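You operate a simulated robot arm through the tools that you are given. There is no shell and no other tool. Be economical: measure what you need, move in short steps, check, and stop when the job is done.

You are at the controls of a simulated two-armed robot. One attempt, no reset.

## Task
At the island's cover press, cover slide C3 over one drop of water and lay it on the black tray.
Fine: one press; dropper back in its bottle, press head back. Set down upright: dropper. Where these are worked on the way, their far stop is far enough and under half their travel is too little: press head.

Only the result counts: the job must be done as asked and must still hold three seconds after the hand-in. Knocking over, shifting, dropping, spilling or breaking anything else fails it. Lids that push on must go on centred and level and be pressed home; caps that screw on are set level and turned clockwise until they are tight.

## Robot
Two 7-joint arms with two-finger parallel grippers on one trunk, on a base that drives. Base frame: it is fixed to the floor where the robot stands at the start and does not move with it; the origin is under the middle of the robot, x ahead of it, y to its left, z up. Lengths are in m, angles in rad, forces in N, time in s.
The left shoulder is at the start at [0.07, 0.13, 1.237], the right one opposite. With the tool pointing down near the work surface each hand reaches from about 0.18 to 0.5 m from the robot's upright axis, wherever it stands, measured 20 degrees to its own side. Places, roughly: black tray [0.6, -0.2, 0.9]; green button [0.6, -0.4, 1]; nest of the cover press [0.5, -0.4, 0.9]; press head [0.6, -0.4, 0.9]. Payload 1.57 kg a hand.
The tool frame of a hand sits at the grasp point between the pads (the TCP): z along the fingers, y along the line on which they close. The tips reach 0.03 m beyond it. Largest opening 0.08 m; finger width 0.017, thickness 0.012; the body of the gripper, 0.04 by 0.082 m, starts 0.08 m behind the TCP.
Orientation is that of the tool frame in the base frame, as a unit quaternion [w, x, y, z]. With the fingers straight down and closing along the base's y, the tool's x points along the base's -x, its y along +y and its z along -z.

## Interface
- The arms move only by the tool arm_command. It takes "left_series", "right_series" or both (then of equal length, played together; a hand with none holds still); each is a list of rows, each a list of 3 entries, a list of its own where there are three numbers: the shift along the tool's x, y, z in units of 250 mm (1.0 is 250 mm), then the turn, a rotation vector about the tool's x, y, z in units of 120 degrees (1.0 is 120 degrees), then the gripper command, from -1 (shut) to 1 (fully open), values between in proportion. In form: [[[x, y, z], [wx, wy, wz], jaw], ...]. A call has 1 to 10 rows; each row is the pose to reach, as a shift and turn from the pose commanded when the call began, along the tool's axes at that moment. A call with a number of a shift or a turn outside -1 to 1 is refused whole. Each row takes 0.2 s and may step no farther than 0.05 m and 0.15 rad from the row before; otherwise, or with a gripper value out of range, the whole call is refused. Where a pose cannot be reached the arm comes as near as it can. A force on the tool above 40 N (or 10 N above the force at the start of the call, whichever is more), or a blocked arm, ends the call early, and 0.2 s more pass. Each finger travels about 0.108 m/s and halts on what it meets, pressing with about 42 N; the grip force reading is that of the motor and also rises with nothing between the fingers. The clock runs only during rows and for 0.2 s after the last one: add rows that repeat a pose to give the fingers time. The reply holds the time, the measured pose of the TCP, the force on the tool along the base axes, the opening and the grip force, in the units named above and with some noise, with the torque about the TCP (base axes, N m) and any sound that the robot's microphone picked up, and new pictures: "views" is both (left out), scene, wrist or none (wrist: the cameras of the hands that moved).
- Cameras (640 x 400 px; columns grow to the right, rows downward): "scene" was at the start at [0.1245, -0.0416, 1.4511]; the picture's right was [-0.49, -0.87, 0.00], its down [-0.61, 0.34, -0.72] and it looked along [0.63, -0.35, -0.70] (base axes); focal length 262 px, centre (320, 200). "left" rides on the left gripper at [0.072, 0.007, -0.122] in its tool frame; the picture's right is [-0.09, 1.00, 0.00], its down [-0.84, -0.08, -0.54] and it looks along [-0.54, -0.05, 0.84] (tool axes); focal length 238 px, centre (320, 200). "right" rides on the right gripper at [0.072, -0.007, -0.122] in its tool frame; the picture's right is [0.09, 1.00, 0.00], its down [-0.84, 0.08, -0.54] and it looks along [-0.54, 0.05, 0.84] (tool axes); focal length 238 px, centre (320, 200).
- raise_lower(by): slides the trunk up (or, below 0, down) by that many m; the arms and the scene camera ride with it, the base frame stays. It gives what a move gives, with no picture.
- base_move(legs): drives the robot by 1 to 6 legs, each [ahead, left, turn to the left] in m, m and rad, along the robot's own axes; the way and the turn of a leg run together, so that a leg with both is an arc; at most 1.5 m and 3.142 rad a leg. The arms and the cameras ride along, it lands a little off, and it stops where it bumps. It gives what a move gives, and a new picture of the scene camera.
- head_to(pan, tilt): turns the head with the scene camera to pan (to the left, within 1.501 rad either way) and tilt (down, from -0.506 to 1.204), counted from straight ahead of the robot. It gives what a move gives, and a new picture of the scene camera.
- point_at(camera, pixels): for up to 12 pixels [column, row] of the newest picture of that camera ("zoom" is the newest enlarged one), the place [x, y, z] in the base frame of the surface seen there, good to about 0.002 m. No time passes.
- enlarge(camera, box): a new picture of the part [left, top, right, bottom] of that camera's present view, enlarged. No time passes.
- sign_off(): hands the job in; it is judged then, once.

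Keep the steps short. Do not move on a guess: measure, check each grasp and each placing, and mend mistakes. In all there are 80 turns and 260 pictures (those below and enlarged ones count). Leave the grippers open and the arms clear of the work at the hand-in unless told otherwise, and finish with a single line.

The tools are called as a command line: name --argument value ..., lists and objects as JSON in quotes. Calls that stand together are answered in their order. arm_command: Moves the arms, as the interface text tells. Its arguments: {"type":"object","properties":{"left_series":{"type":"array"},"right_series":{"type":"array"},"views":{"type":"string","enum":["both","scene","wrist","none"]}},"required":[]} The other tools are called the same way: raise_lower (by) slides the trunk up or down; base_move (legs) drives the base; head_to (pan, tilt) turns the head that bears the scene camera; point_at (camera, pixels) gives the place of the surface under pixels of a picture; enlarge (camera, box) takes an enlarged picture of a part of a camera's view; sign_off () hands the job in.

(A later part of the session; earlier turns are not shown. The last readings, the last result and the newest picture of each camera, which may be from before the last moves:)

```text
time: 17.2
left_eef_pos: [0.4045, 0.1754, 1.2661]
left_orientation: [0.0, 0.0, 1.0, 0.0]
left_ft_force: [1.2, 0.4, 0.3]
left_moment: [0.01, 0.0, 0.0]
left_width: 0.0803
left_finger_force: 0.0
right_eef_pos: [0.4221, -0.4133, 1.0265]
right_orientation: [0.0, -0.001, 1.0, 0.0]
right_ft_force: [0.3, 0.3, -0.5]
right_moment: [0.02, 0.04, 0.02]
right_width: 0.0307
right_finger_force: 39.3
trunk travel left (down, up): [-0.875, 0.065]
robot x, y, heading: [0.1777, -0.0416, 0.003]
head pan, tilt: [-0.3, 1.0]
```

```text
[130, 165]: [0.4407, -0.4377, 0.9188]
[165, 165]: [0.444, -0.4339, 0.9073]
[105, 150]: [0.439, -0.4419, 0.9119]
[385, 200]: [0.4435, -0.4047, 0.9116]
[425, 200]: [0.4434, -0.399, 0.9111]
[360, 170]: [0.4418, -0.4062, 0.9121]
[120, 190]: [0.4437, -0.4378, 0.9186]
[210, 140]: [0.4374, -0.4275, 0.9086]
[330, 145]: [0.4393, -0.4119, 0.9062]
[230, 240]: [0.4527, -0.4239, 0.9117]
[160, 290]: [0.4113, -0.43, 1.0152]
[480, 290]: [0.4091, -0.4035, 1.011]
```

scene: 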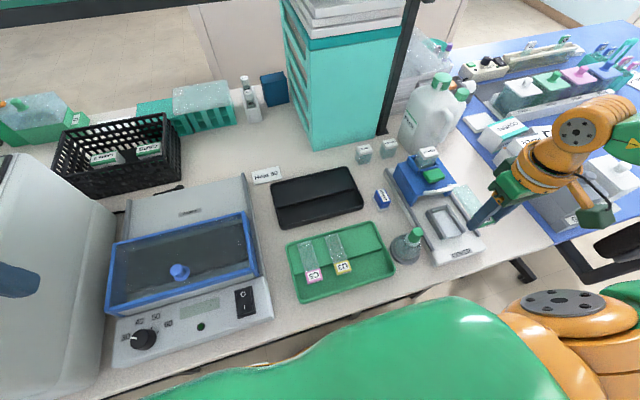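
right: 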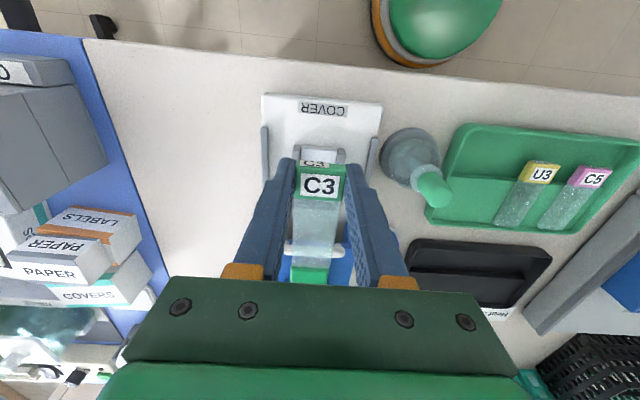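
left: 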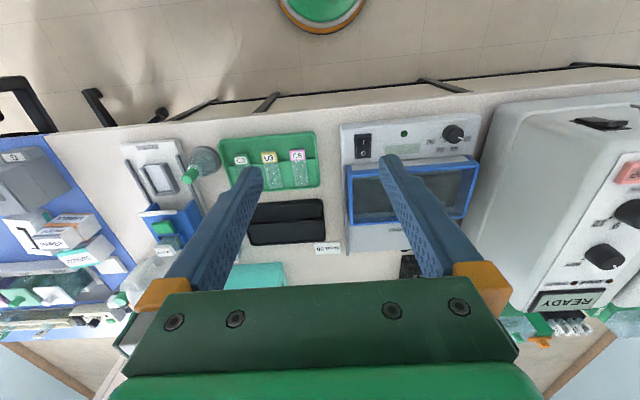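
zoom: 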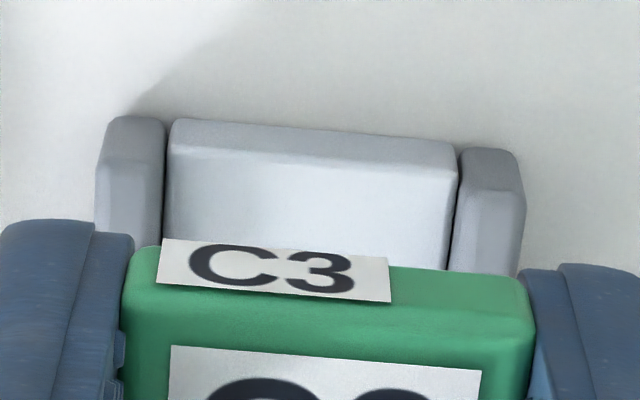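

Nest inner y is -0.433 to -0.395, centred at -0.414, and the slide's centre is at -0.414, with 3.5 mm to spare per side. I'll pull back 3 mm and lower to z=0.936.

arm_command --right_series '[[[0.012, 0, 0.1], [0, 0, 0], -0.6], [[0.012, 0, 0.2], [0, 0, 0], -0.6], [[0.012, 0, 0.3], [0, 0, 0], -0.6], [[0.012, 0, 0.36], [0, 0, 0], -0.6], [[0.012, 0, 0.36], [0, 0, 0], -0.6]]' --views "wrist"

enlarge --camera "right" --box '[240, 120, 400, 280]'

enlarge --camera "scene" --box '[390, 150, 520, 270]'

```text
time: 18.4
left_eef_pos: [0.4044, 0.1745, 1.2654]
left_orientation: [0.001, 0.0, 1.0, 0.0]
left_ft_force: [-0.9, 0.1, 0.8]
left_moment: [-0.01, 0.02, 0.0]
left_width: 0.0797
left_finger_force: 0.0
right_eef_pos: [0.4174, -0.4129, 0.9367]
right_orientation: [0.0, 0.0, 1.0, 0.001]
right_ft_force: [0.3, -0.1, -0.9]
right_moment: [0.03, -0.02, 0.02]
right_width: 0.0307
right_finger_force: 40.4
trunk travel left (down, up): [-0.875, 0.065]
robot x, y, heading: [0.1772, -0.0385, 0.003]
head pan, tilt: [-0.3, 1.0]
```

right: 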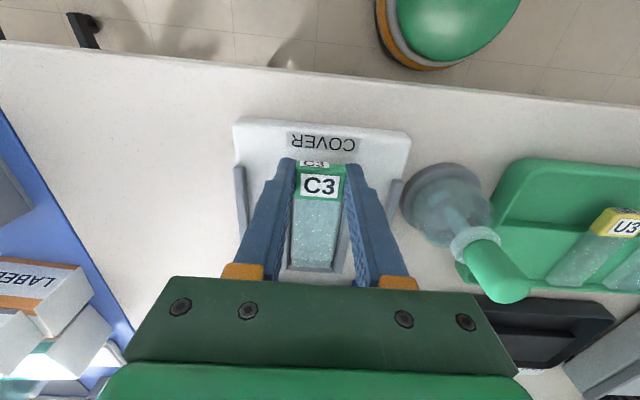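

```text
2.50 times, centred on (320, 200) of right
```

zoom: 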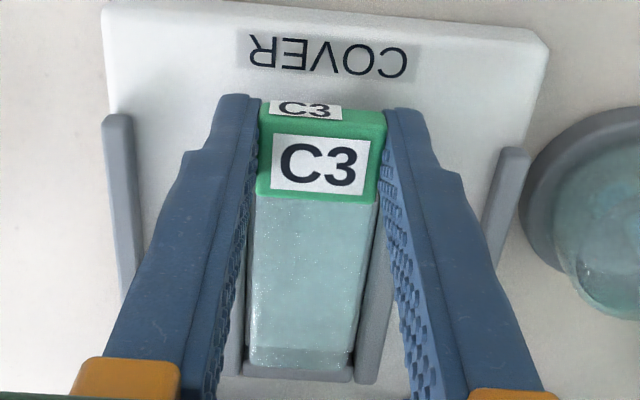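

```text
3.33 times, centred on (455, 210) of scene
```

zoom: 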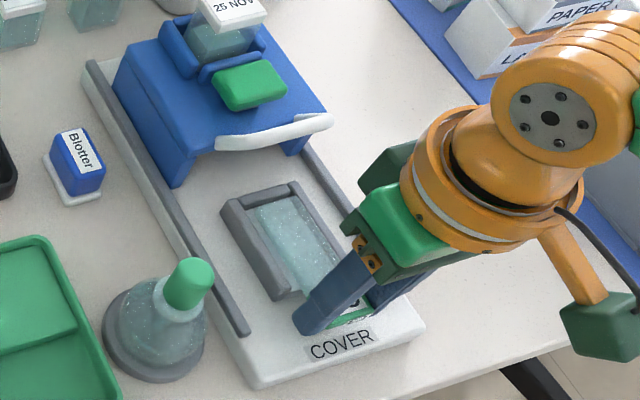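

The slide lies between the bars, with a few mm to the back stop. I'll go 3 mm forward and 5 mm down onto the floor, watching the force.

arm_command --right_series '[[[-0.012, 0, 0.0], [0, 0, 0], -0.6], [[-0.012, 0, 0.01], [0, 0, 0], -0.6], [[-0.012, 0, 0.02], [0, 0, 0], -0.6], [[-0.012, 0, 0.02], [0, 0, 0], -0.6]]' --views "none"

enlarge --camera "scene" --box '[420, 190, 500, 260]'

```text
time: 19.4
left_eef_pos: [0.4031, 0.1757, 1.2649]
left_orientation: [0.001, 0.0, 1.0, -0.001]
left_ft_force: [0.1, -0.4, -1.0]
left_moment: [-0.05, 0.02, -0.01]
left_width: 0.0797
left_finger_force: 0.0
right_eef_pos: [0.4209, -0.4123, 0.9328]
right_orientation: [0.002, 0.0, 1.0, -0.001]
right_ft_force: [1.7, -3.6, 12.3]
right_moment: [-0.01, -0.25, -0.04]
right_width: 0.0309
right_finger_force: 40.1
trunk travel left (down, up): [-0.875, 0.065]
robot x, y, heading: [0.1737, -0.0412, -0.005]
head pan, tilt: [-0.3, 1.0]
```

```text
5.71 times, centred on (460, 225) of scene
```

zoom: 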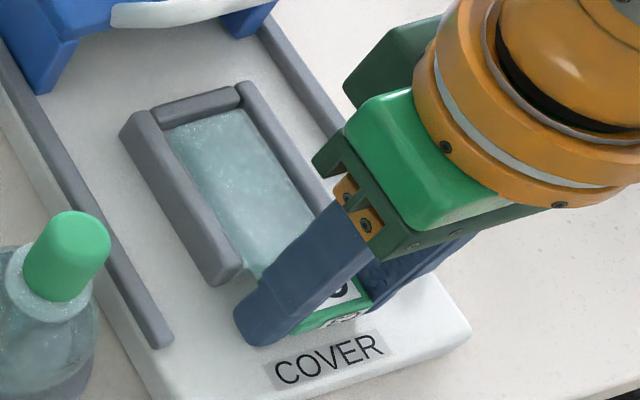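

Contact at 12 N: the slide is seated on the nest floor. I'll open to 50 mm, then rise straight up to about z=1.05.

arm_command --right_series '[[[0, 0, -0.01], [0, 0, 0], -0.1], [[0, 0, -0.01], [0, 0, 0], 0.25], [[0, 0, -0.05], [0, 0, 0], 0.25], [[0, 0, -0.2], [0, 0, 0], 0.25], [[0, 0, -0.35], [0, 0, 0], 0.25], [[0, 0, -0.48], [0, 0, 0], 0.25], [[0, 0, -0.48], [0, 0, 0], 0.25]]' --views "both"

enlarge --camera "right" --box '[240, 80, 440, 240]'

enlarge --camera "scene" --box '[370, 150, 500, 280]'

```text
time: 21.1
left_eef_pos: [0.4039, 0.1732, 1.266]
left_orientation: [0.001, -0.001, 1.0, -0.001]
left_ft_force: [0.1, -0.7, 0.0]
left_moment: [0.01, 0.0, 0.0]
left_width: 0.08
left_finger_force: 0.0
right_eef_pos: [0.4202, -0.4127, 1.0504]
right_orientation: [0.0, -0.001, 1.0, 0.0]
right_ft_force: [0.2, 0.0, 0.2]
right_moment: [-0.02, 0.03, 0.01]
right_width: 0.05
right_finger_force: 0.2
trunk travel left (down, up): [-0.875, 0.065]
robot x, y, heading: [0.1744, -0.0425, 0.002]
head pan, tilt: [-0.3, 1.0]
```

scene: 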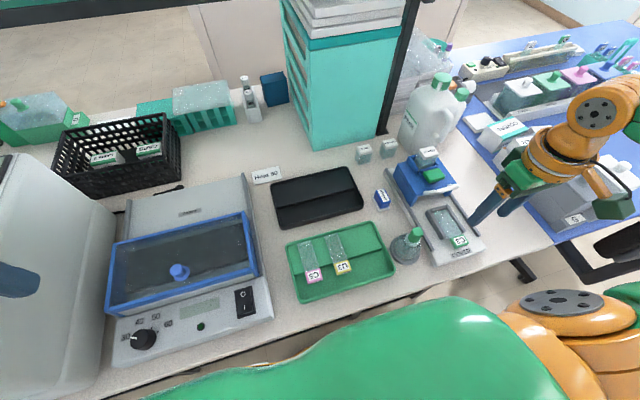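
right: 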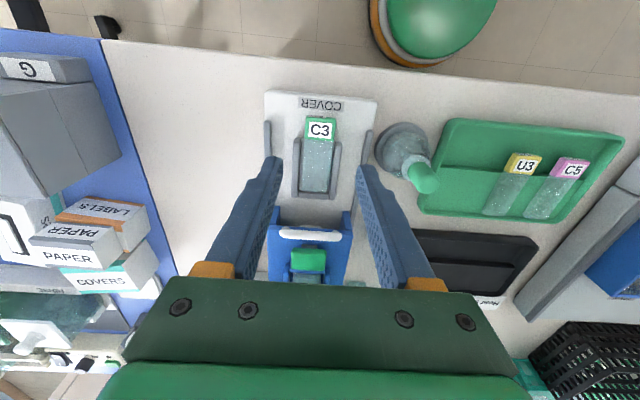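

```text
2.50 times, centred on (340, 160) of right
```

zoom: 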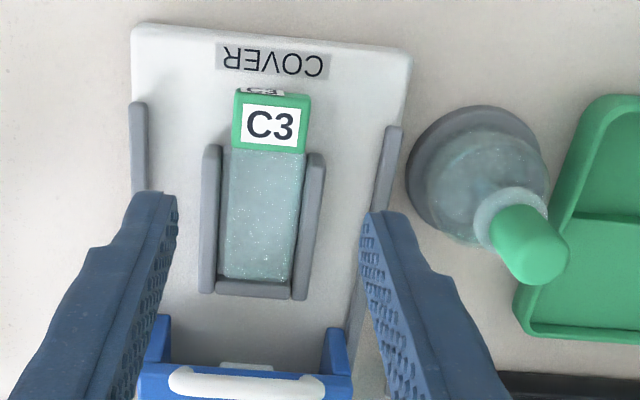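

```text
3.08 times, centred on (435, 215) of scene
```

zoom: 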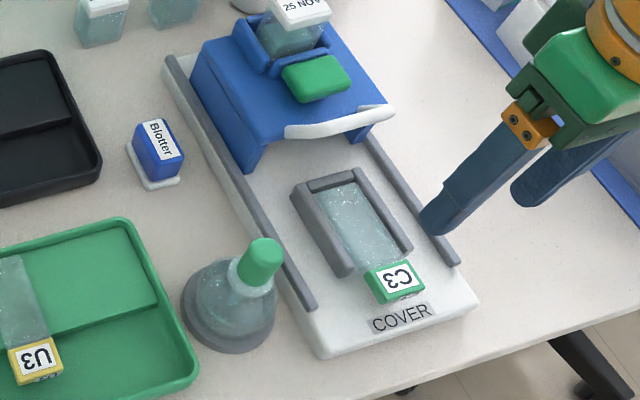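

C3 sits against the nest's back, between the bars. Now the dropper: I'll measure its bulb and the bottle's collar and base in the scene enlargement.

enlarge --camera "scene" --box '[380, 215, 440, 275]'

enlarge --camera "right" --box '[360, 110, 450, 205]'

point_at --camera "zoom" --pixels '[[410, 250], [440, 290], [470, 330], [360, 260], [490, 260], [330, 200], [300, 150], [250, 100], [400, 230], [470, 260]]'

point_at --camera "scene" --pixels '[[417, 231], [416, 236], [415, 240], [413, 246], [405, 258], [411, 232], [422, 232], [420, 265], [391, 250]]'

```text
6.67 times, centred on (410, 245) of scene
```

zoom: 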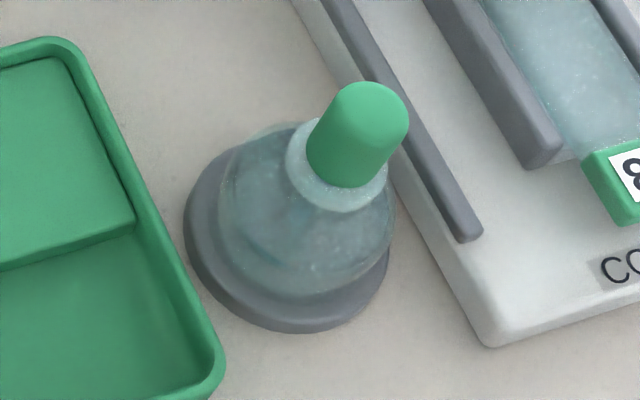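

```text
4.21 times, centred on (405, 158) of right
```

zoom: 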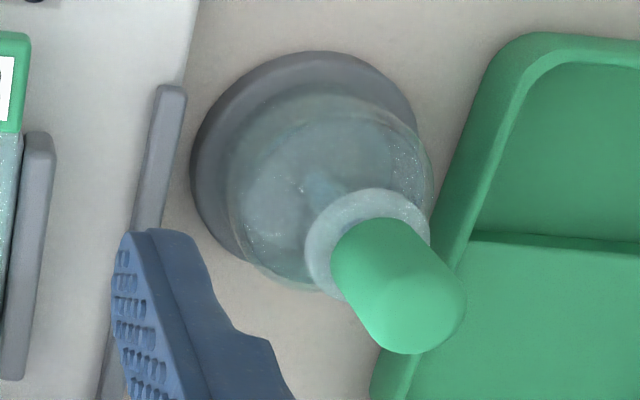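

```text
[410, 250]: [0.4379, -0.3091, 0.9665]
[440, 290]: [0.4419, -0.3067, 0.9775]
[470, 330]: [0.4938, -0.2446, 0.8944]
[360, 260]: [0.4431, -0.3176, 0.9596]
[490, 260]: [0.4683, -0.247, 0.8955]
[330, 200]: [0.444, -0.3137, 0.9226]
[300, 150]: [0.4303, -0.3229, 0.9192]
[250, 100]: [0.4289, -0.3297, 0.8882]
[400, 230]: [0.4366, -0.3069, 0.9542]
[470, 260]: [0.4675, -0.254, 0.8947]
```

```text
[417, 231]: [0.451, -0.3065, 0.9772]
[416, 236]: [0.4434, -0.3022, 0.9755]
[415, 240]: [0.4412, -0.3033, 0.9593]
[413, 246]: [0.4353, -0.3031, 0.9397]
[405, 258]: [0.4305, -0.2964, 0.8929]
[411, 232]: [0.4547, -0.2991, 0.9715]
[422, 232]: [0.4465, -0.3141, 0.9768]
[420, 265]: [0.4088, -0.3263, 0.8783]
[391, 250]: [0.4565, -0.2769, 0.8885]
```

Bulb: centre about (0.4475, -0.3065), radius about 10 mm, top 0.978, collar about 0.942. I'll hover over it at z=1.03 with jaws at 50 mm and check the alignment.

arm_command --right_series '[[[-0.04, 0.15, 0], [0, 0, 0], 0.25], [[-0.08, 0.3, 0], [0, 0, 0], 0.25], [[-0.109, 0.425, 0.08], [0, 0, 0], 0.25], [[-0.109, 0.425, 0.08], [0, 0, 0], 0.25], [[-0.109, 0.425, 0.08], [0, 0, 0], 0.25]]' --views "wrist"

enlarge --camera "right" --box '[240, 100, 400, 240]'

point_at --camera "zoom" --pixels '[[300, 250], [320, 250], [340, 250], [320, 230], [320, 270], [310, 200], [320, 290], [320, 310], [290, 270], [350, 270]]'

```text
time: 22.2
left_eef_pos: [0.4036, 0.1742, 1.2662]
left_orientation: [0.001, 0.001, 1.0, 0.001]
left_ft_force: [0.7, -0.5, 0.8]
left_moment: [-0.02, 0.0, 0.0]
left_width: 0.0802
left_finger_force: 0.1
right_eef_pos: [0.449, -0.3066, 1.0323]
right_orientation: [0.0, 0.0, 1.0, 0.001]
right_ft_force: [0.8, 0.5, -0.4]
right_moment: [-0.04, -0.01, -0.01]
right_width: 0.05
right_finger_force: 0.1
trunk travel left (down, up): [-0.875, 0.065]
robot x, y, heading: [0.1766, -0.0406, 0.002]
head pan, tilt: [-0.3, 1.0]
```

right: 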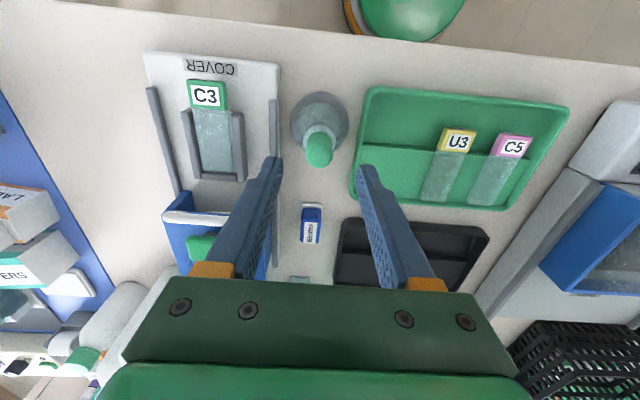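

```text
2.86 times, centred on (320, 170) of right
```

zoom: 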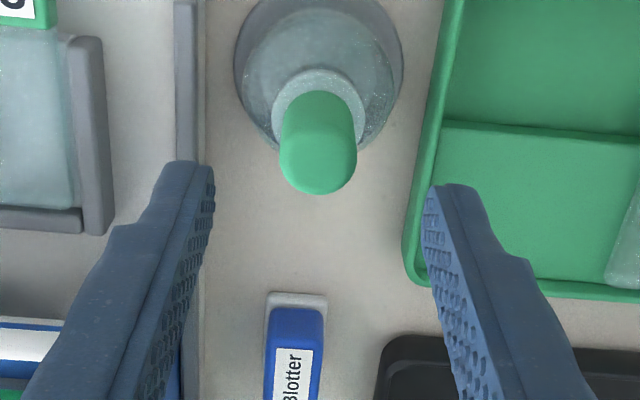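

```text
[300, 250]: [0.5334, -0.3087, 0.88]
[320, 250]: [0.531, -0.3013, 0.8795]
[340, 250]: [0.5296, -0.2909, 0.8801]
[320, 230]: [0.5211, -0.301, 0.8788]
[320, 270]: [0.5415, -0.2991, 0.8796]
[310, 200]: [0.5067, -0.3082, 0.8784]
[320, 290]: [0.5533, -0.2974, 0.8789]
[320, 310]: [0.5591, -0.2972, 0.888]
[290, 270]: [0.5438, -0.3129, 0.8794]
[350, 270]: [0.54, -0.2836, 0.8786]
```

I picked the wrong pixels; the bulb is around (318,150) of the enlargement. I'll measure it properly.

point_at --camera "zoom" --pixels '[[283, 155], [355, 155], [318, 160], [318, 190], [318, 130], [290, 175], [346, 175], [318, 100], [282, 120], [353, 120], [318, 80]]'

```text
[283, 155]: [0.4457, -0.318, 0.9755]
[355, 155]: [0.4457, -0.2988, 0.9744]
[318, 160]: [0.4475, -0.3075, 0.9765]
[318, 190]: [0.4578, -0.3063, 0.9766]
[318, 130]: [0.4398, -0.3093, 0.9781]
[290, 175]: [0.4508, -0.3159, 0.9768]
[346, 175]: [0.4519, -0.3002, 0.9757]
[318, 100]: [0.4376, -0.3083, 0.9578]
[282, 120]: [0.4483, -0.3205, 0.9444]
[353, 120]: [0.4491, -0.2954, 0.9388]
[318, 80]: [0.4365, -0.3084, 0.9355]
```

Bulb centre is (0.4475, -0.308). I'll trim and descend to z=0.98, then close gently in steps and read the width and force.

arm_command --right_series '[[[0.006, -0.006, 0.07], [0, 0, 0], 0.25], [[0.006, -0.006, 0.14], [0, 0, 0], 0.25], [[0.006, -0.006, 0.209], [0, 0, 0], 0.25], [[0.006, -0.006, 0.209], [0, 0, 0], 0.0], [[0.006, -0.006, 0.209], [0, 0, 0], -0.35], [[0.006, -0.006, 0.209], [0, 0, 0], -0.4], [[0.006, -0.006, 0.209], [0, 0, 0], -0.4]]' --views "wrist"

enlarge --camera "right" --box '[240, 100, 400, 240]'

```text
time: 23.9
left_eef_pos: [0.4038, 0.1757, 1.2647]
left_orientation: [0.001, 0.0, 1.0, 0.0]
left_ft_force: [0.3, 0.5, -0.2]
left_moment: [0.01, 0.01, 0.01]
left_width: 0.0799
left_finger_force: 0.1
right_eef_pos: [0.4459, -0.3083, 0.9783]
right_orientation: [0.0, 0.0, 1.0, 0.001]
right_ft_force: [-0.5, 0.5, -0.7]
right_moment: [-0.02, 0.03, -0.01]
right_width: 0.0241
right_finger_force: 0.0
trunk travel left (down, up): [-0.875, 0.065]
robot x, y, heading: [0.1761, -0.0387, 0.003]
head pan, tilt: [-0.3, 1.0]
```

right: 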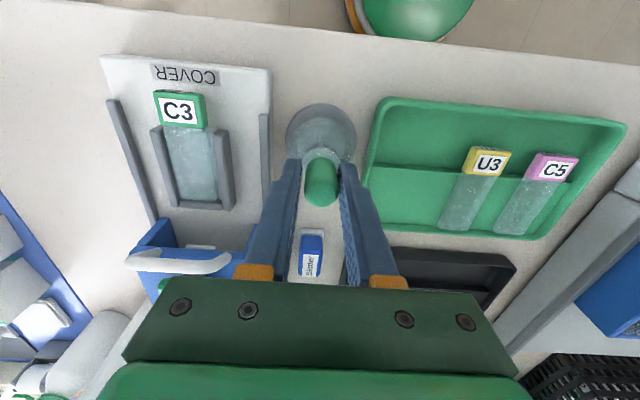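

```text
2.86 times, centred on (320, 170) of right
```

zoom: 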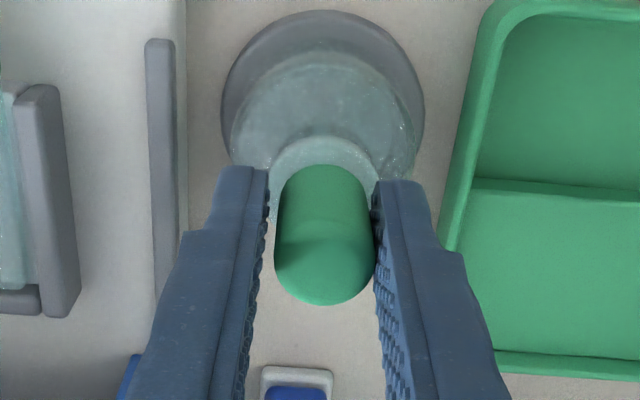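

The jaws straddle the bulb with no contact at 24 mm. I'll close on to 20 mm and then 19 mm.

arm_command --right_series '[[[0, 0.002, 0], [0, 0, 0], -0.45], [[0, 0.002, 0], [0, 0, 0], -0.5], [[0, 0.002, 0], [0, 0, 0], -0.53], [[0, 0.002, 0], [0, 0, 0], -0.53]]' --views "none"

```text
time: 24.9
left_eef_pos: [0.4026, 0.174, 1.2671]
left_orientation: [0.001, 0.0, 1.0, 0.0]
left_ft_force: [0.1, -0.7, 0.2]
left_moment: [-0.01, 0.02, 0.01]
left_width: 0.0802
left_finger_force: 0.1
right_eef_pos: [0.4453, -0.307, 0.9789]
right_orientation: [0.0, 0.0, 1.0, 0.001]
right_ft_force: [-0.5, 0.1, 0.2]
right_moment: [0.03, 0.01, 0.02]
right_width: 0.0201
right_finger_force: 11.8
trunk travel left (down, up): [-0.875, 0.065]
robot x, y, heading: [0.1736, -0.0454, 0.005]
head pan, tilt: [-0.3, 1.0]
```

Held gently: 20.1 mm, 12 N. I'll lift slowly 0.09 m and look.

arm_command --right_series '[[[0, 0, -0.06], [0, 0, 0], -0.53], [[0, 0, -0.14], [0, 0, 0], -0.53], [[0, 0, -0.22], [0, 0, 0], -0.53], [[0, 0, -0.3], [0, 0, 0], -0.53], [[0, 0, -0.38], [0, 0, 0], -0.53], [[0, 0, -0.38], [0, 0, 0], -0.53]]' --views "both"

enlarge --camera "scene" --box '[340, 140, 500, 280]'

enlarge --camera "right" --box '[240, 80, 400, 240]'

```text
time: 26.2
left_eef_pos: [0.4037, 0.1751, 1.266]
left_orientation: [0.0, 0.0, 1.0, 0.001]
left_ft_force: [0.6, -0.8, 0.0]
left_moment: [0.0, -0.01, 0.02]
left_width: 0.08
left_finger_force: 0.0
right_eef_pos: [0.4452, -0.3075, 1.0734]
right_orientation: [0.001, -0.001, 1.0, 0.001]
right_ft_force: [1.3, 0.7, -0.3]
right_moment: [0.0, -0.01, 0.02]
right_width: 0.0198
right_finger_force: 0.4
trunk travel left (down, up): [-0.875, 0.065]
robot x, y, heading: [0.1741, -0.0372, 0.003]
head pan, tilt: [-0.3, 1.0]
```

scene: 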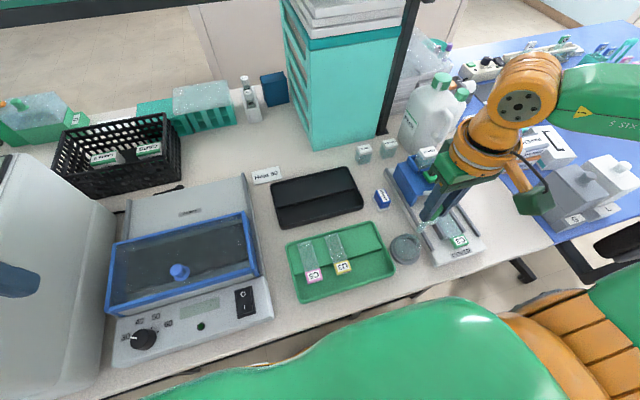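
right: 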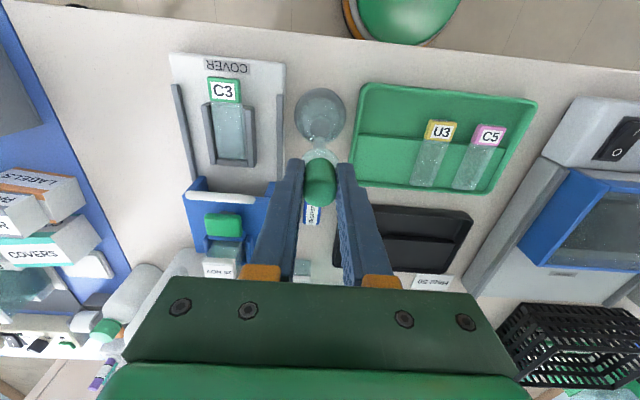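

```text
2.86 times, centred on (420, 210) of scene
```

zoom: 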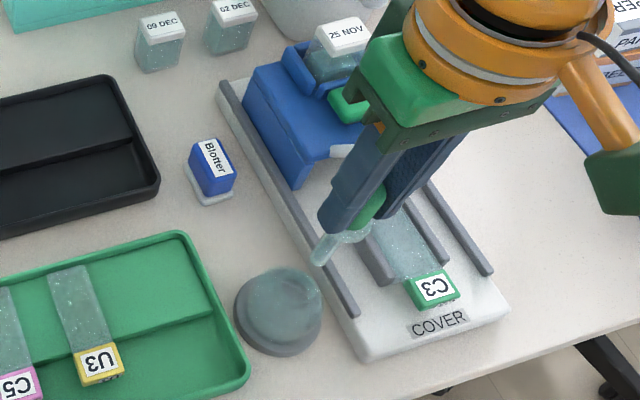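

```text
2.50 times, centred on (320, 160) of right
```

zoom: 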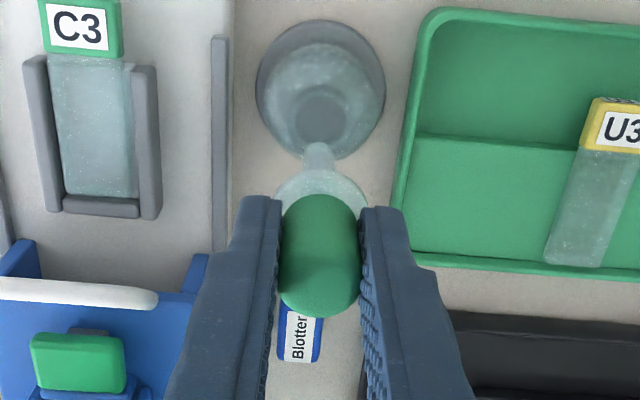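

The dropper came out: bulb, collar and short stem. The grip reading is low, so I'll check it again with a still row and measure the stem tip.

arm_command --right_series '[[[0, 0, 0], [0, 0, 0], -0.53], [[0, 0, 0], [0, 0, 0], -0.53]]' --views "none"

enlarge --camera "scene" --box '[400, 170, 470, 230]'

point_at --camera "scene" --pixels '[[420, 217], [421, 219], [421, 221], [424, 215], [429, 208], [432, 210], [434, 205], [404, 240], [404, 250], [404, 243]]'

point_at --camera "right" --pixels '[[319, 142], [319, 146], [319, 150], [322, 155], [320, 175], [320, 200], [320, 122], [320, 105], [320, 92]]'

```text
time: 26.9
left_eef_pos: [0.4035, 0.1749, 1.2663]
left_orientation: [0.001, 0.0, 1.0, -0.001]
left_ft_force: [-0.1, 0.4, -0.1]
left_moment: [-0.02, 0.03, -0.01]
left_width: 0.0801
left_finger_force: 0.1
right_eef_pos: [0.4448, -0.3079, 1.0733]
right_orientation: [0.0, 0.0, 1.0, 0.001]
right_ft_force: [-0.4, -0.5, -0.7]
right_moment: [0.01, 0.0, 0.02]
right_width: 0.0199
right_finger_force: 18.1
trunk travel left (down, up): [-0.875, 0.065]
robot x, y, heading: [0.1749, -0.0396, 0.001]
head pan, tilt: [-0.3, 1.0]
```

```text
6.67 times, centred on (435, 200) of scene
```

zoom: 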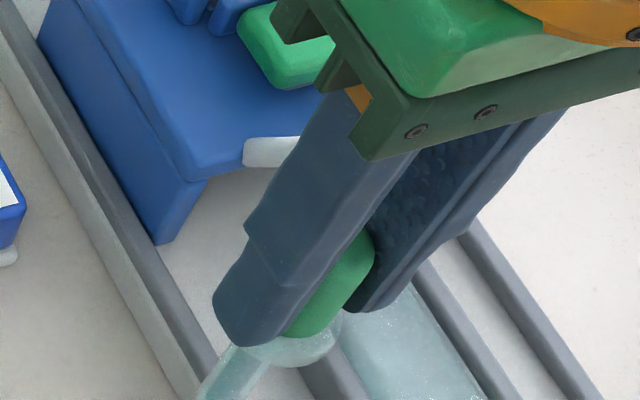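

```text
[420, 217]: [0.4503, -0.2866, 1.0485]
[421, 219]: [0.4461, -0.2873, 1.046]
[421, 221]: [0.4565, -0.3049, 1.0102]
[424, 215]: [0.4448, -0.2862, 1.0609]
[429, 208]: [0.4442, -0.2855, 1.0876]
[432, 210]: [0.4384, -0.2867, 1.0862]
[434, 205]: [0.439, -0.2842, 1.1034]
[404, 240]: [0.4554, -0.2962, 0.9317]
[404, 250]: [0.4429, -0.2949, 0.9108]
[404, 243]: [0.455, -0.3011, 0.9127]
```

```text
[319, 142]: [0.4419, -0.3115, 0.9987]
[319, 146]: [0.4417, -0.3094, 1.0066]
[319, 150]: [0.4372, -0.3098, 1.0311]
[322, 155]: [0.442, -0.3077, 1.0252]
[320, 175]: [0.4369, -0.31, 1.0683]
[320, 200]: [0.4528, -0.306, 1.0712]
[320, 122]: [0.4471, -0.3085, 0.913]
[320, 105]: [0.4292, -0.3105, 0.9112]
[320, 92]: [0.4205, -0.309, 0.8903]
```

Grip is 18 N and the stem tip is about z=0.995 (0.078 below TCP). I'll carry it over the glass's middle at (0.472, -0.414), lower until the tip is about 12 mm above, and check.

arm_command --right_series '[[[-0.03, -0.13, 0], [0, 0, 0], -0.53], [[-0.06, -0.26, 0], [0, 0, 0], -0.53], [[-0.09, -0.38, 0.0], [0, 0, 0], -0.53], [[-0.099, -0.424, 0.08], [0, 0, 0], -0.53], [[-0.099, -0.424, 0.16], [0, 0, 0], -0.53], [[-0.099, -0.424, 0.24], [0, 0, 0], -0.53], [[-0.099, -0.424, 0.24], [0, 0, 0], -0.53]]' --views "both"

enlarge --camera "scene" --box '[400, 170, 500, 260]'

enlarge --camera "right" --box '[260, 80, 380, 210]'

```text
time: 28.4
left_eef_pos: [0.4039, 0.1752, 1.2665]
left_orientation: [0.001, 0.0, 1.0, 0.001]
left_ft_force: [-0.6, -0.6, -0.8]
left_moment: [0.0, -0.02, -0.02]
left_width: 0.08
left_finger_force: 0.0
right_eef_pos: [0.4713, -0.414, 1.0124]
right_orientation: [0.0, -0.001, 1.0, 0.001]
right_ft_force: [-0.4, 0.4, -0.7]
right_moment: [0.0, 0.01, 0.01]
right_width: 0.0198
right_finger_force: 0.5
trunk travel left (down, up): [-0.875, 0.065]
robot x, y, heading: [0.1749, -0.0392, 0.005]
head pan, tilt: [-0.3, 1.0]
```

scene: 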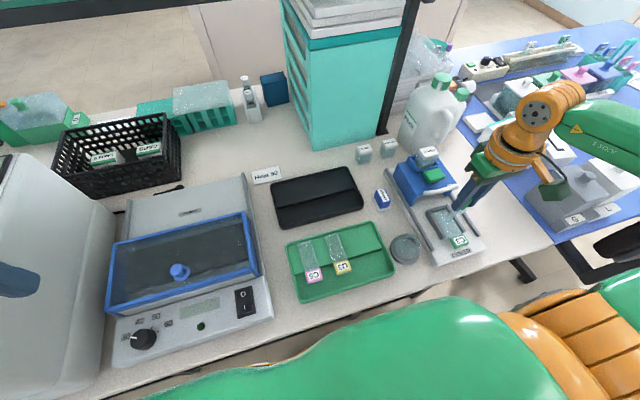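
right: 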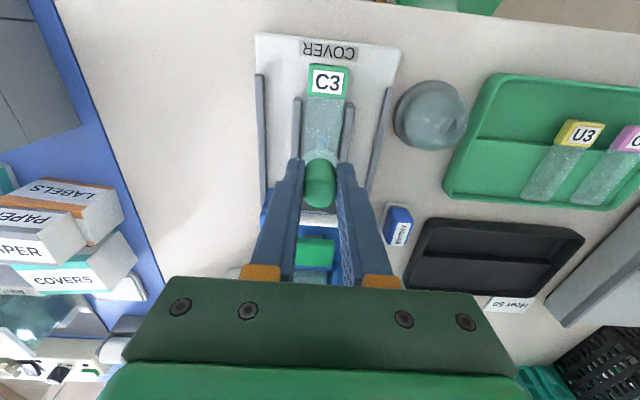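

```text
4.44 times, centred on (450, 215) of scene
```

zoom: 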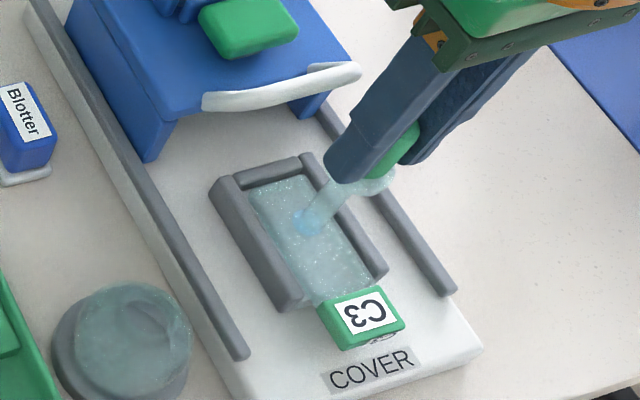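

```text
3.08 times, centred on (320, 145) of right
```

zoom: 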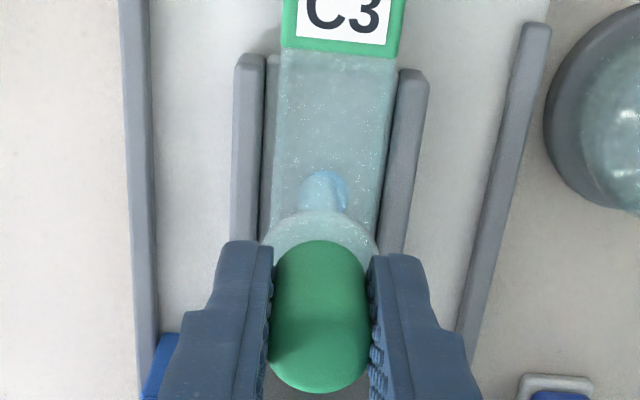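

A blue spot has appeared under the tip, so the light grip may already have let a drop go. I won't squeeze. I'll rise straight up and look at the glass.

arm_command --right_series '[[[0, 0, -0.08], [0, 0, 0], -0.53], [[0, 0, -0.16], [0, 0, 0], -0.53], [[0, 0, -0.24], [0, 0, 0], -0.53], [[0, 0, -0.24], [0, 0, 0], -0.53]]' --views "wrist"

enlarge --camera "scene" --box '[410, 180, 490, 250]'

enlarge --camera "right" --box '[260, 80, 380, 210]'

```text
time: 29.4
left_eef_pos: [0.4053, 0.1752, 1.266]
left_orientation: [0.0, 0.0, 1.0, 0.0]
left_ft_force: [-0.1, -0.6, 0.4]
left_moment: [-0.02, 0.0, -0.01]
left_width: 0.08
left_finger_force: 0.0
right_eef_pos: [0.471, -0.4126, 1.0742]
right_orientation: [-0.001, 0.0, 1.0, 0.0]
right_ft_force: [0.2, 0.5, -0.4]
right_moment: [0.04, 0.01, 0.0]
right_width: 0.0196
right_finger_force: 23.4
trunk travel left (down, up): [-0.875, 0.065]
robot x, y, heading: [0.1716, -0.041, 0.003]
head pan, tilt: [-0.3, 1.0]
```

right: 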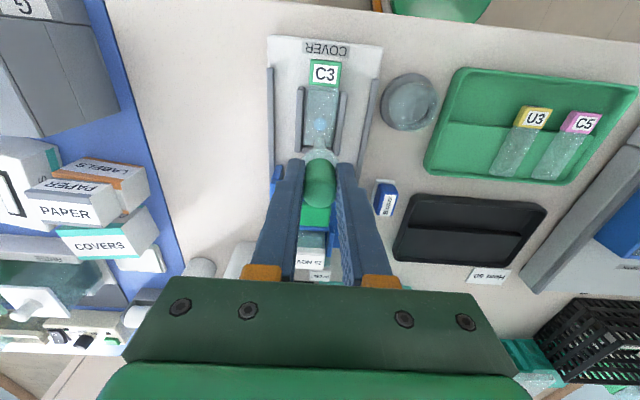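

```text
5.71 times, centred on (450, 215) of scene
```

zoom: 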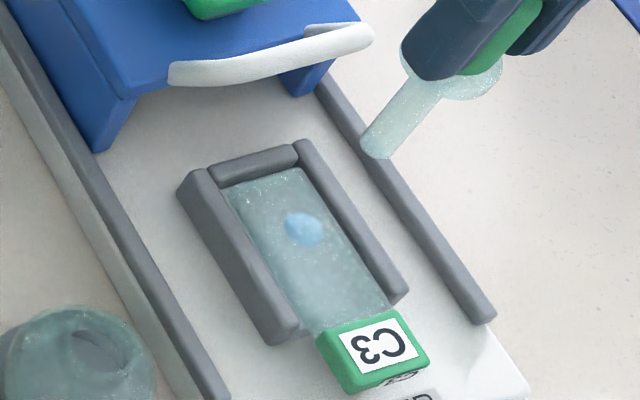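

```text
3.08 times, centred on (320, 145) of right
```

zoom: 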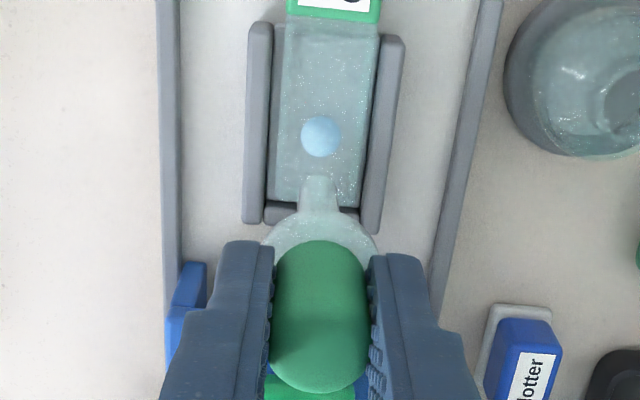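

Exactly one drop, mid-glass. I'll carry the dropper back over its bottle at the pick pose (0.445, -0.3077) and check before lowering.

arm_command --right_series '[[[0.03, 0.13, 0], [0, 0, 0], -0.53], [[0.06, 0.26, 0], [0, 0, 0], -0.53], [[0.09, 0.38, 0.0], [0, 0, 0], -0.53], [[0.104, 0.42, 0], [0, 0, 0], -0.53], [[0.104, 0.42, 0], [0, 0, 0], -0.53], [[0.104, 0.42, 0], [0, 0, 0], -0.53]]' --views "wrist"

enlarge --camera "right" --box '[270, 70, 370, 180]'

enlarge --camera "scene" --box '[380, 190, 460, 270]'

```text
time: 30.9
left_eef_pos: [0.4042, 0.1746, 1.2666]
left_orientation: [0.001, 0.0, 1.0, 0.0]
left_ft_force: [0.2, -0.1, -0.8]
left_moment: [0.0, 0.0, 0.01]
left_width: 0.0801
left_finger_force: 0.0
right_eef_pos: [0.4442, -0.3077, 1.0737]
right_orientation: [0.0, 0.001, 1.0, 0.001]
right_ft_force: [0.3, -0.5, -0.1]
right_moment: [0.01, 0.02, 0.0]
right_width: 0.0196
right_finger_force: 29.6
trunk travel left (down, up): [-0.875, 0.065]
robot x, y, heading: [0.1773, -0.0395, 0.002]
head pan, tilt: [-0.3, 1.0]
```

right: 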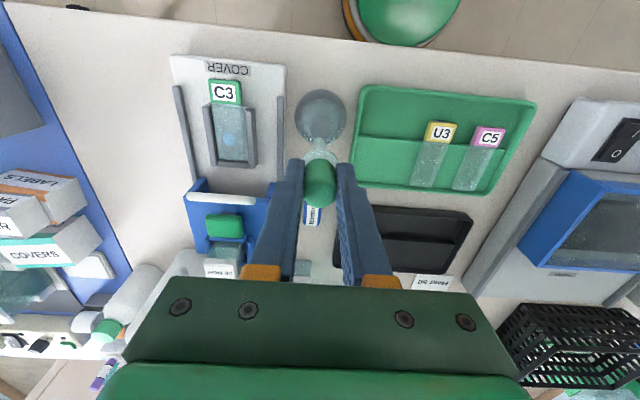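

```text
3.64 times, centred on (320, 125) of right
```

zoom: 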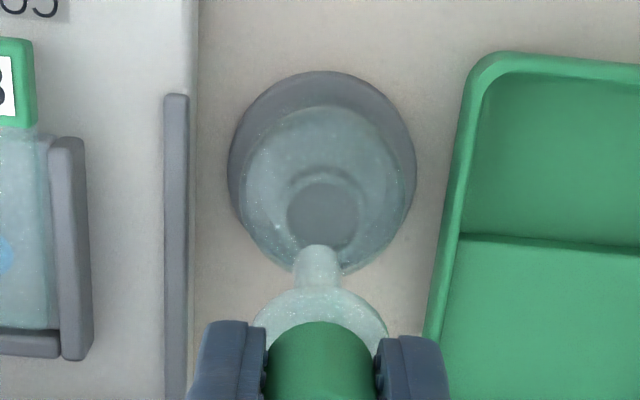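

```text
5.00 times, centred on (420, 230) of scene
```

zoom: 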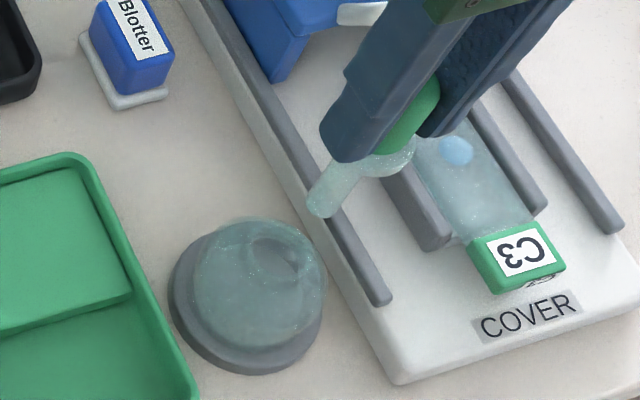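

The view matches the one right after lifting. Lowering in small steps to the pick height of 0.979.

arm_command --right_series '[[[-0.002, 0, 0.08], [0, 0, 0], -0.53], [[-0.002, 0, 0.16], [0, 0, 0], -0.53], [[-0.002, 0, 0.22], [0, 0, 0], -0.53], [[-0.002, 0, 0.28], [0, 0, 0], -0.53], [[-0.002, 0, 0.33], [0, 0, 0], -0.53], [[-0.002, 0, 0.36], [0, 0, 0], -0.53], [[-0.002, 0, 0.376], [0, 0, 0], -0.53], [[-0.002, 0, 0.376], [0, 0, 0], -0.53]]' --views "both"

enlarge --camera "scene" --box '[380, 190, 460, 270]'

enlarge --camera "right" --box '[250, 80, 390, 230]'

```text
time: 32.6
left_eef_pos: [0.4048, 0.1748, 1.2658]
left_orientation: [0.001, 0.0, 1.0, -0.001]
left_ft_force: [0.2, -0.9, -1.3]
left_moment: [-0.02, -0.01, 0.0]
left_width: 0.0797
left_finger_force: 0.0
right_eef_pos: [0.4453, -0.3084, 0.9805]
right_orientation: [-0.001, 0.0, 1.0, 0.001]
right_ft_force: [1.0, 0.3, 0.5]
right_moment: [0.01, 0.01, 0.0]
right_width: 0.02
right_finger_force: 1.4
trunk travel left (down, up): [-0.875, 0.065]
robot x, y, heading: [0.1745, -0.0381, -0.001]
head pan, tilt: [-0.3, 1.0]
```

scene: 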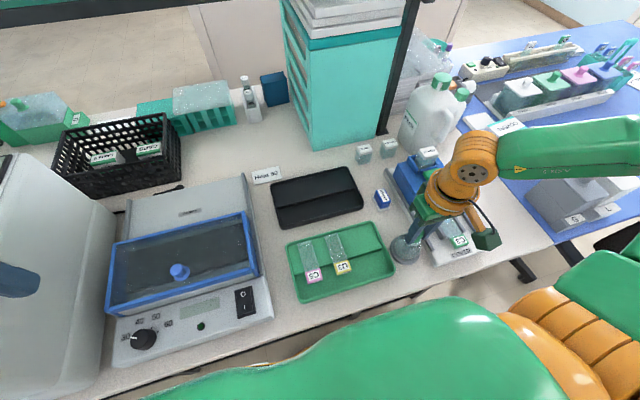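
right: 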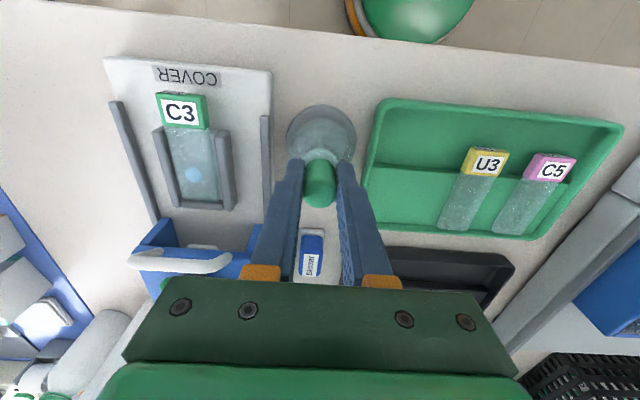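

```text
5.00 times, centred on (420, 230) of scene
```

zoom: 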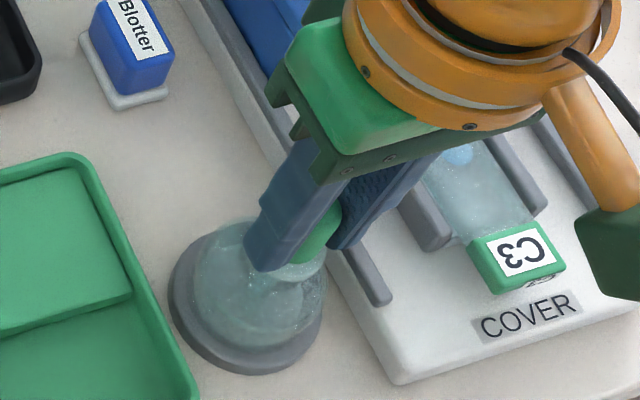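

```text
2.67 times, centred on (320, 155) of right
```

zoom: 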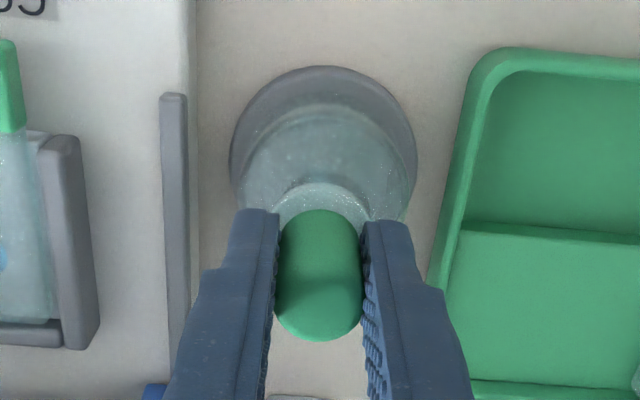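

It's in the mouth, about 1.5 mm above the former height. I'll lower another 3 mm gently to seat it.

arm_command --right_series '[[[0, 0, 0.006], [0, 0, 0], -0.53], [[0, 0, 0.012], [0, 0, 0], -0.53], [[0, 0, 0.012], [0, 0, 0], -0.53]]' --views "none"

```text
time: 33.5
left_eef_pos: [0.4033, 0.175, 1.2656]
left_orientation: [0.001, 0.0, 1.0, -0.001]
left_ft_force: [0.0, 0.0, -0.1]
left_moment: [0.0, 0.0, 0.02]
left_width: 0.0799
left_finger_force: 0.0
right_eef_pos: [0.4443, -0.3073, 0.9779]
right_orientation: [0.0, 0.0, 1.0, 0.001]
right_ft_force: [-0.8, 0.2, 3.7]
right_moment: [0.0, 0.06, 0.02]
right_width: 0.0209
right_finger_force: 6.1
trunk travel left (down, up): [-0.875, 0.065]
robot x, y, heading: [0.1754, -0.0419, 0.001]
head pan, tilt: [-0.3, 1.0]
```

Seated: 3.7 N upward. Opening and rising.

arm_command --right_series '[[[0, 0, 0], [0, 0, 0], -0.4], [[0, 0, 0], [0, 0, 0], 0.0], [[0, 0, 0], [0, 0, 0], 0.25], [[0, 0, -0.1], [0, 0, 0], 0.25], [[0, 0, -0.2], [0, 0, 0], 0.25], [[0, 0, -0.36], [0, 0, 0], 0.25], [[0, 0, -0.36], [0, 0, 0], 0.25]]' --views "wrist"

enlarge --camera "right" --box '[140, 60, 380, 240]'

enlarge --camera "scene" --box '[380, 190, 480, 270]'

```text
time: 35.0
left_eef_pos: [0.4049, 0.1736, 1.2657]
left_orientation: [0.002, 0.0, 1.0, 0.0]
left_ft_force: [0.7, 0.2, -0.2]
left_moment: [0.02, 0.0, 0.01]
left_width: 0.0801
left_finger_force: 0.0
right_eef_pos: [0.4457, -0.3088, 1.0676]
right_orientation: [0.0, -0.001, 1.0, 0.001]
right_ft_force: [-0.3, 0.9, -0.5]
right_moment: [-0.01, 0.03, 0.01]
right_width: 0.05
right_finger_force: 0.1
trunk travel left (down, up): [-0.875, 0.065]
robot x, y, heading: [0.1784, -0.0407, -0.0]
head pan, tilt: [-0.3, 1.0]
```

right: 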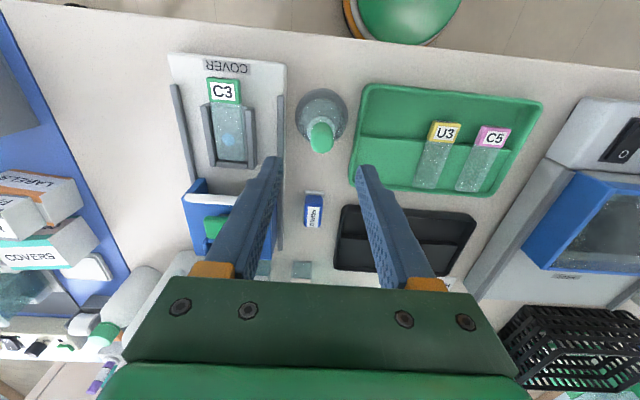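

```text
2.22 times, centred on (260, 150) of right
```

zoom: 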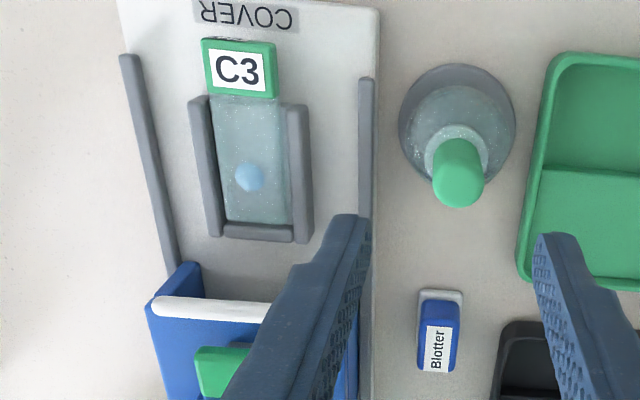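

```text
5.00 times, centred on (430, 230) of scene
```

zoom: 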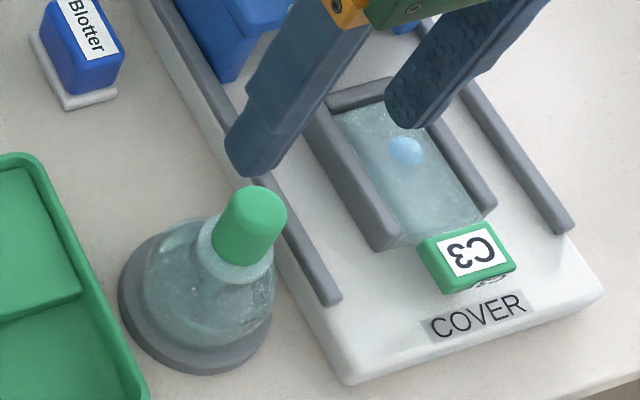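

The dropper is back in its bottle, upright. Next is the press head. I'll move the hand over the press front to measure the handle, head top and button closely.

arm_command --right_series '[[[0.03, -0.13, -0.05], [0, 0, 0], 0.25], [[0.05, -0.28, -0.05], [0, 0, 0], 0.25], [[0.06, -0.42, -0.05], [0, 0, 0], 0.25], [[0.06, -0.42, -0.05], [0, 0, 0], 0.6], [[0.06, -0.42, -0.05], [0, 0, 0], 1.0]]' --views "wrist"

enlarge --camera "scene" --box '[380, 140, 480, 220]'

enlarge --camera "right" --box '[250, 180, 370, 290]'

```text
time: 36.2
left_eef_pos: [0.4032, 0.1754, 1.2654]
left_orientation: [0.0, 0.0, 1.0, -0.002]
left_ft_force: [0.2, -0.4, -0.6]
left_moment: [0.01, 0.0, 0.0]
left_width: 0.0797
left_finger_force: 0.0
right_eef_pos: [0.4292, -0.4158, 1.0798]
right_orientation: [0.0, 0.0, 1.0, 0.001]
right_ft_force: [0.2, -0.2, -0.2]
right_moment: [-0.01, 0.03, 0.01]
right_width: 0.0799
right_finger_force: 0.0
trunk travel left (down, up): [-0.875, 0.065]
robot x, y, heading: [0.1771, -0.0444, 0.007]
head pan, tilt: [-0.3, 1.0]
```

right: 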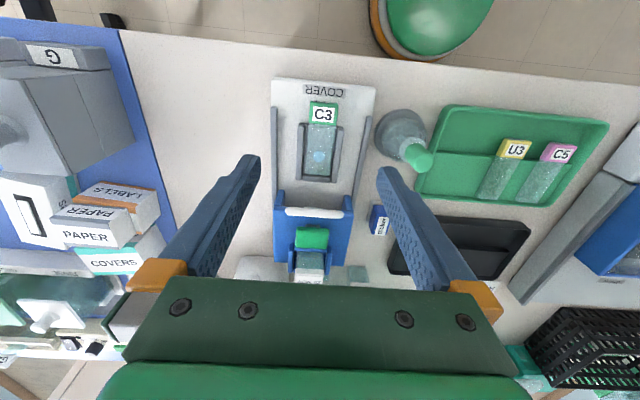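

```text
5.00 times, centred on (430, 180) of scene
```

zoom: 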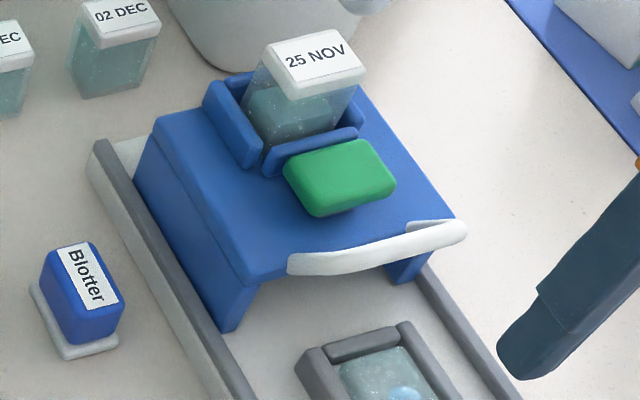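

```text
3.64 times, centred on (310, 235) of right
```

zoom: 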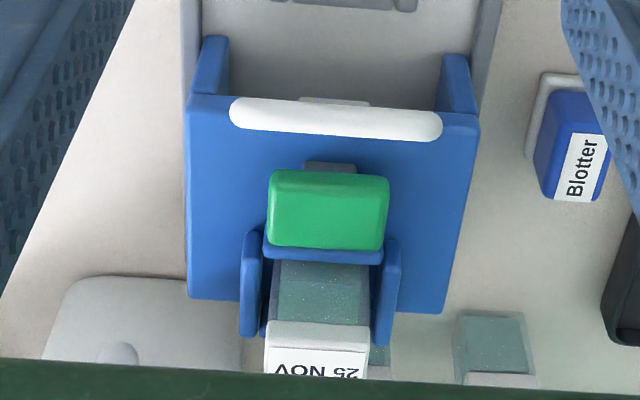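

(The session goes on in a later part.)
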